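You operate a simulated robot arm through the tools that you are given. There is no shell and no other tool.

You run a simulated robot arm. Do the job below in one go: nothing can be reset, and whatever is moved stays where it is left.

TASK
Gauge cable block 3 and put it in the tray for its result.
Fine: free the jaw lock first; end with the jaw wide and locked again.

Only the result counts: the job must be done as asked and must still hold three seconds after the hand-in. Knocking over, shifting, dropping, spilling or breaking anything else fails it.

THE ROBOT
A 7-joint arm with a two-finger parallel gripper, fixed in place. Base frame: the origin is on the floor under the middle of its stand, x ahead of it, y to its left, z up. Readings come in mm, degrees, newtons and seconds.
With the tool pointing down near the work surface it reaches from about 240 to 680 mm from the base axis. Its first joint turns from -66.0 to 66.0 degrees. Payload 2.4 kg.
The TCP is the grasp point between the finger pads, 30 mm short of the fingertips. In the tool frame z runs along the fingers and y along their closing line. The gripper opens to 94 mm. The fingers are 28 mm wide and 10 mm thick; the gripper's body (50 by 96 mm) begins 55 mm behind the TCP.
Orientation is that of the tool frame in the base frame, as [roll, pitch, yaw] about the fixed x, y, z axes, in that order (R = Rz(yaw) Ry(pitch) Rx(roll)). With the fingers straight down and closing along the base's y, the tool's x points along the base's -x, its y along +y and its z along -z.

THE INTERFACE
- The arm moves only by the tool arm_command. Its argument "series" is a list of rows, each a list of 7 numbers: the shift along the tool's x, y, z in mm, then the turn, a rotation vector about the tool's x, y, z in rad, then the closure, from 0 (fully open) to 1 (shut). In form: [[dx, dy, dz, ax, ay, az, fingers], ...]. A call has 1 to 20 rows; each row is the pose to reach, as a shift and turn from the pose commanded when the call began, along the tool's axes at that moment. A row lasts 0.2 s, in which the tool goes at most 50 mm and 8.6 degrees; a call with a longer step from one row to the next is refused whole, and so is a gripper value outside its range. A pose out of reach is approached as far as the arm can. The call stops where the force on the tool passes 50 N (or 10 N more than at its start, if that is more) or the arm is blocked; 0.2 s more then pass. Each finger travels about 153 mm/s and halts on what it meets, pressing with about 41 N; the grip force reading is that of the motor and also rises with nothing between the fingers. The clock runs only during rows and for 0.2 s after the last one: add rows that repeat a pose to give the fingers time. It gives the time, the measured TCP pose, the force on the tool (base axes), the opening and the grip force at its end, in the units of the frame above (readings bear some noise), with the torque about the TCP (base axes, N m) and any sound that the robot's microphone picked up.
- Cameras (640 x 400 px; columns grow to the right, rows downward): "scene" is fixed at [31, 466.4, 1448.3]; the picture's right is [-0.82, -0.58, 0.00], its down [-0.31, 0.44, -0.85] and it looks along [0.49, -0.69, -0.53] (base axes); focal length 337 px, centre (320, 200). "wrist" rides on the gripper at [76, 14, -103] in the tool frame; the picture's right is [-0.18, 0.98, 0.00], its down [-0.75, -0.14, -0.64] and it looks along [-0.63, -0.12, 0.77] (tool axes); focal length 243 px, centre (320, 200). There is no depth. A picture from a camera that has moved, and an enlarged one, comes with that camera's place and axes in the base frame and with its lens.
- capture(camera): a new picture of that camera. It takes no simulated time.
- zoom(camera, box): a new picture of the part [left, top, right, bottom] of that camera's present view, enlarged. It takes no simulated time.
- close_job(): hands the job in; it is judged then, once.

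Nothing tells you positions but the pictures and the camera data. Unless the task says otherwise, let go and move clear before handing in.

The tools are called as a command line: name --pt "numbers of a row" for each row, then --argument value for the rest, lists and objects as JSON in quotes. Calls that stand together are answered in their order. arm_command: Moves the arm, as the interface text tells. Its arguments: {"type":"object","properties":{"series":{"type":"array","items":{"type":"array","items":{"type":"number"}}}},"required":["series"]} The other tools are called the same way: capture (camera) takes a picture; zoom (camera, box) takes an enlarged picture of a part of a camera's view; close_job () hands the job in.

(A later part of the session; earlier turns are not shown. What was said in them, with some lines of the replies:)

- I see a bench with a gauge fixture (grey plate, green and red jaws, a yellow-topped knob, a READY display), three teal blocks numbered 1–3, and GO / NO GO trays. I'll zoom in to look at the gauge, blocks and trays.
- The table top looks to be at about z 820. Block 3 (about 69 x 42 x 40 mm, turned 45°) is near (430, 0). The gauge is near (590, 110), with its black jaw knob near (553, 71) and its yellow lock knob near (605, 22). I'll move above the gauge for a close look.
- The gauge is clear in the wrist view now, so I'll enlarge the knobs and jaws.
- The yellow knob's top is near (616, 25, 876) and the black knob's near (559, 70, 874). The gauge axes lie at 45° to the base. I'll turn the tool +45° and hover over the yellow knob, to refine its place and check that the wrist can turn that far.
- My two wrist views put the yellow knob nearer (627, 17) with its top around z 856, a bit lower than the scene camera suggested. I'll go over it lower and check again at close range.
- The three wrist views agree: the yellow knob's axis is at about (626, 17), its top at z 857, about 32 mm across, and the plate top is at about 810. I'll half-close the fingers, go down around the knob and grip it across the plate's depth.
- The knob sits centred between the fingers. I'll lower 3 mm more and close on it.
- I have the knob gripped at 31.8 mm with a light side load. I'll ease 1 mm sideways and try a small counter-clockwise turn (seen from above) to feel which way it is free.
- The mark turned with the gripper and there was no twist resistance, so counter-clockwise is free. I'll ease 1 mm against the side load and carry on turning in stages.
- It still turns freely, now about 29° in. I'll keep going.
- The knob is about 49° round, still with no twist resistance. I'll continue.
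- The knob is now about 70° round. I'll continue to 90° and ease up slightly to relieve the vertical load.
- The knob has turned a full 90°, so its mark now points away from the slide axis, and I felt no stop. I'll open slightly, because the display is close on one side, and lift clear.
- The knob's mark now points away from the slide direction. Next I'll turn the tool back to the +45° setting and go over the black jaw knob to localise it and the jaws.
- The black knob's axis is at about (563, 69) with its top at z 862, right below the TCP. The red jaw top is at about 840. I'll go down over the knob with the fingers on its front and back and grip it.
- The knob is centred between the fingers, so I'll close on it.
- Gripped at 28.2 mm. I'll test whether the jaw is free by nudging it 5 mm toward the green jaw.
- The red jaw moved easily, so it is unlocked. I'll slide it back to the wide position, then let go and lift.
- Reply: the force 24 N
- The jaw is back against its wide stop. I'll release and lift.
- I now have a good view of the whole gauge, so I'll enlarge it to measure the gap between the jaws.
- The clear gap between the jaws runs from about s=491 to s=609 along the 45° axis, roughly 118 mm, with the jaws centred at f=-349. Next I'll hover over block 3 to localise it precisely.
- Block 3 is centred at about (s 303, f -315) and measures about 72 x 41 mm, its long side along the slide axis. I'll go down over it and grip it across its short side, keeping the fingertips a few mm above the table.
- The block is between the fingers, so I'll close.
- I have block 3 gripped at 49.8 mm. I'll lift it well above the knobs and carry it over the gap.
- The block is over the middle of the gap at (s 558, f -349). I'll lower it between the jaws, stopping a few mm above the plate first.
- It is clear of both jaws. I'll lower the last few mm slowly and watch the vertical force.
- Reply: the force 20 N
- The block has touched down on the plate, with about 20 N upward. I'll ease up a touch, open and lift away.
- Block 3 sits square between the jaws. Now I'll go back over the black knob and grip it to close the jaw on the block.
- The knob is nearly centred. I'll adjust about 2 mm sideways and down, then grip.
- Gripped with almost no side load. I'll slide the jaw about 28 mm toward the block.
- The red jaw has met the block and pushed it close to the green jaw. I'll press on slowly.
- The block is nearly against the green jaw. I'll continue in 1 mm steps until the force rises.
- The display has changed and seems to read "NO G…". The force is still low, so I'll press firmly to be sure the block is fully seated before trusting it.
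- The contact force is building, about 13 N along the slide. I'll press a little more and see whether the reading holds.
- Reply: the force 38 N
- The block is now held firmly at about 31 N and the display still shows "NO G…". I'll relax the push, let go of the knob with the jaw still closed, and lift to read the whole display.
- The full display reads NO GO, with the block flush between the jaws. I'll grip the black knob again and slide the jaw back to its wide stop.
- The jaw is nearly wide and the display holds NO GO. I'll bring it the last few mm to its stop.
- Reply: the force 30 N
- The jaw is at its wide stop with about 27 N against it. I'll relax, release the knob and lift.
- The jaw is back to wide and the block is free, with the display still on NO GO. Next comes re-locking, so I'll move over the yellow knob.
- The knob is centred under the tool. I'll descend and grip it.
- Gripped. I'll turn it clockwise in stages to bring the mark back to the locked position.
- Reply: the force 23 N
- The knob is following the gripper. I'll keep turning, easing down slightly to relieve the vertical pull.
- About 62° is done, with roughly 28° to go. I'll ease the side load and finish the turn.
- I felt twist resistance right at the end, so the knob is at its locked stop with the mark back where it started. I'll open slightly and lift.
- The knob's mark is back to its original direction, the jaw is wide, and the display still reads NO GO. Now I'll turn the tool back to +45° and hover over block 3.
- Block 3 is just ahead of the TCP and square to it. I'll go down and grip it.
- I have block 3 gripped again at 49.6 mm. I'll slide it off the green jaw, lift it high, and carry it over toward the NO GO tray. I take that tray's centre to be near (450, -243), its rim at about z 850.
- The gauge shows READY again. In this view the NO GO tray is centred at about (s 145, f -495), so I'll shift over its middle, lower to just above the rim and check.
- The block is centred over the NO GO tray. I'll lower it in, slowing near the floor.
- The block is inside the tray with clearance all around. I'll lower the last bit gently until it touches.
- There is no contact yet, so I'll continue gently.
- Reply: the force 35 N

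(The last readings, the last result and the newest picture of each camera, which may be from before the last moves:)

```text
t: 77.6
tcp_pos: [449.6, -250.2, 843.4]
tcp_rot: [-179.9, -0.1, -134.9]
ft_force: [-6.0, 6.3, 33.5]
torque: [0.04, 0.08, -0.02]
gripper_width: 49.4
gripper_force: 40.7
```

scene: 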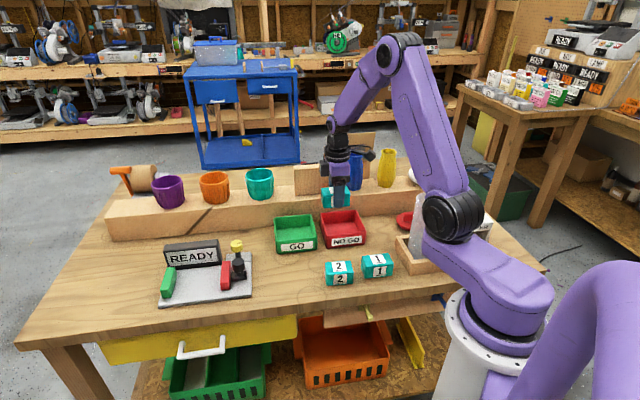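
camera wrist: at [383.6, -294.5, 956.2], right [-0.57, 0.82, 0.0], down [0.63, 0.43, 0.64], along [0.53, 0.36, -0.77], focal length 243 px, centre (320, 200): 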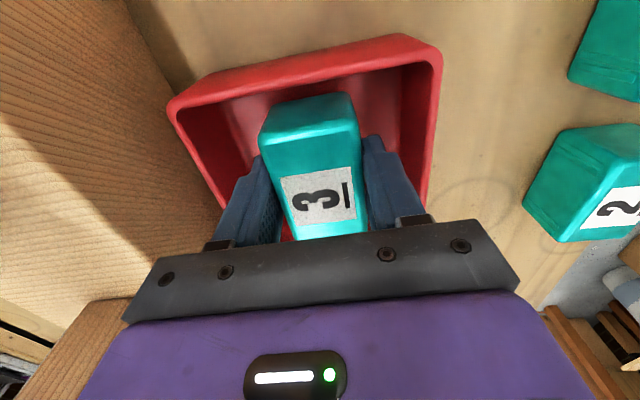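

The block is on the tray floor. I'll ease up about 1.5 mm, open a little within the tray, and lift straight out.

arm_command --pt "0 0 -1.5 0 0 0 1" --pt "0 0 -1.5 0 0 0 0.44" --pt "0 0 -1.5 0 0 0 0.38" --pt "0 0 -1.5 0 0 0 0.38" --pt "0 0 -15 0 0 0 0.38" --pt "0 0 -35 0 0 0 0.38" --pt "0 0 -65 0 0 0 0.38" --pt "0 0 -100 0 0 0 0.38" --pt "0 0 -140 0 0 0 0.38" --pt "0 0 -170 0 0 0 0.3" --pt "0 0 -170 0 0 0 0.3"

capture --camera "wrist"

capture --camera "scene"

zoom --camera "scene" --box '[270, 190, 420, 290]'

zoom --camera "scene" --box '[140, 210, 280, 310]'

```text
t: 80.0
tcp_pos: [448.4, -249.9, 1011.3]
tcp_rot: [179.9, -0.1, -134.9]
ft_force: [-0.1, 0.7, -1.0]
torque: [0.0, 0.02, 0.02]
gripper_width: 65.5
gripper_force: 0.0
```

```text
taken
camera wrist: at [384.7, -294.3, 1113.1], right [-0.57, 0.82, 0.0], down [0.63, 0.43, 0.64], along [0.53, 0.36, -0.77], focal length 243 px, centre (320, 200)
```

wrist: 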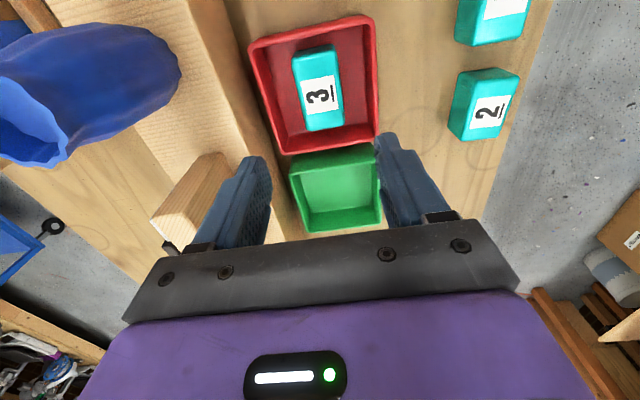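

```text
taken
```

scene: 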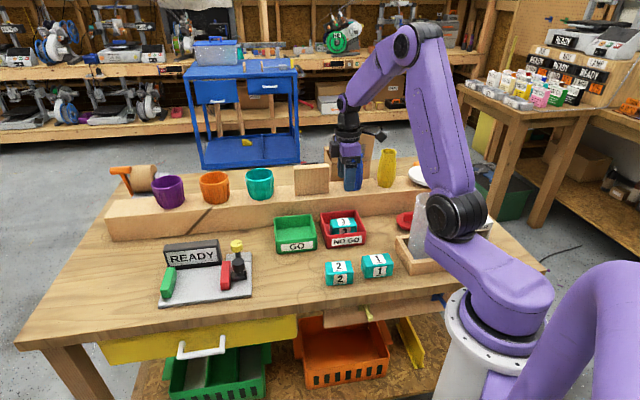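

```text
4.00 times, centred on (345, 240) of scene
camera zoom: at [31.0, 466.4, 1448.3], right [-0.82, -0.58, 0.0], down [-0.31, 0.44, -0.85], along [0.49, -0.69, -0.53], focal length 1349 px, centre (220, 40)
```

zoom: 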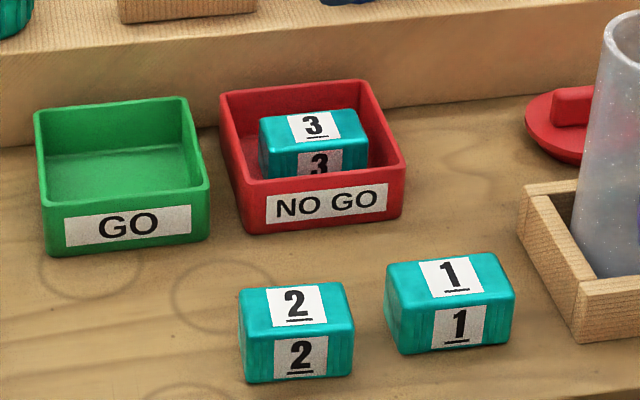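

```text
4.00 times, centred on (210, 260) of scene
camera zoom: at [31.0, 466.4, 1448.3], right [-0.82, -0.58, 0.0], down [-0.31, 0.44, -0.85], along [0.49, -0.69, -0.53], focal length 1349 px, centre (760, -40)
```

zoom: 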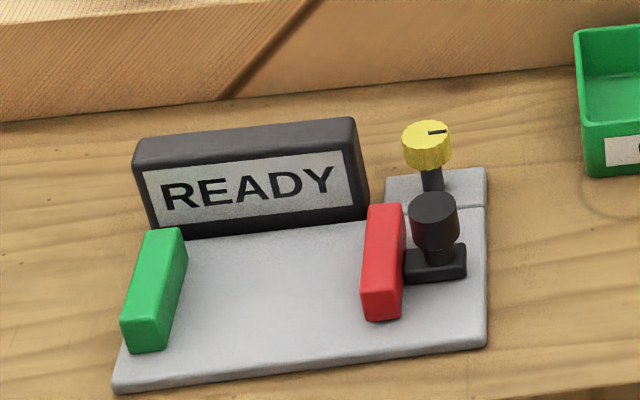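

Block 3 lies flat in the NO GO tray. The jaw is wide, the lock mark is back at its original position, the gauge reads READY, and nothing else has moved. The arm is clear, so I'm handing in.

close_job

```text
The job is handed in.
```

Block 3 gauged NO GO, and it is lying flat in the NO GO tray.

- **Unlock:** I turned the yellow lock knob 90° counter-clockwise. The jaw then slid freely.
- **Gauging:** I set the block lengthwise between the jaws and pressed it against the green jaw with about 31 N. The display read NO GO and still did after I let go.
- **Jaw and lock:** I slid the jaw back to its wide stop and turned the lock knob back to its starting mark, where I felt it reach its stop. I did not push on the jaw afterwards to test the lock.
- **At hand-in:** the gauge showed READY again, the other blocks and both trays looked undisturbed in the last pictures, and the arm was clear. I have not seen how the job was judged.
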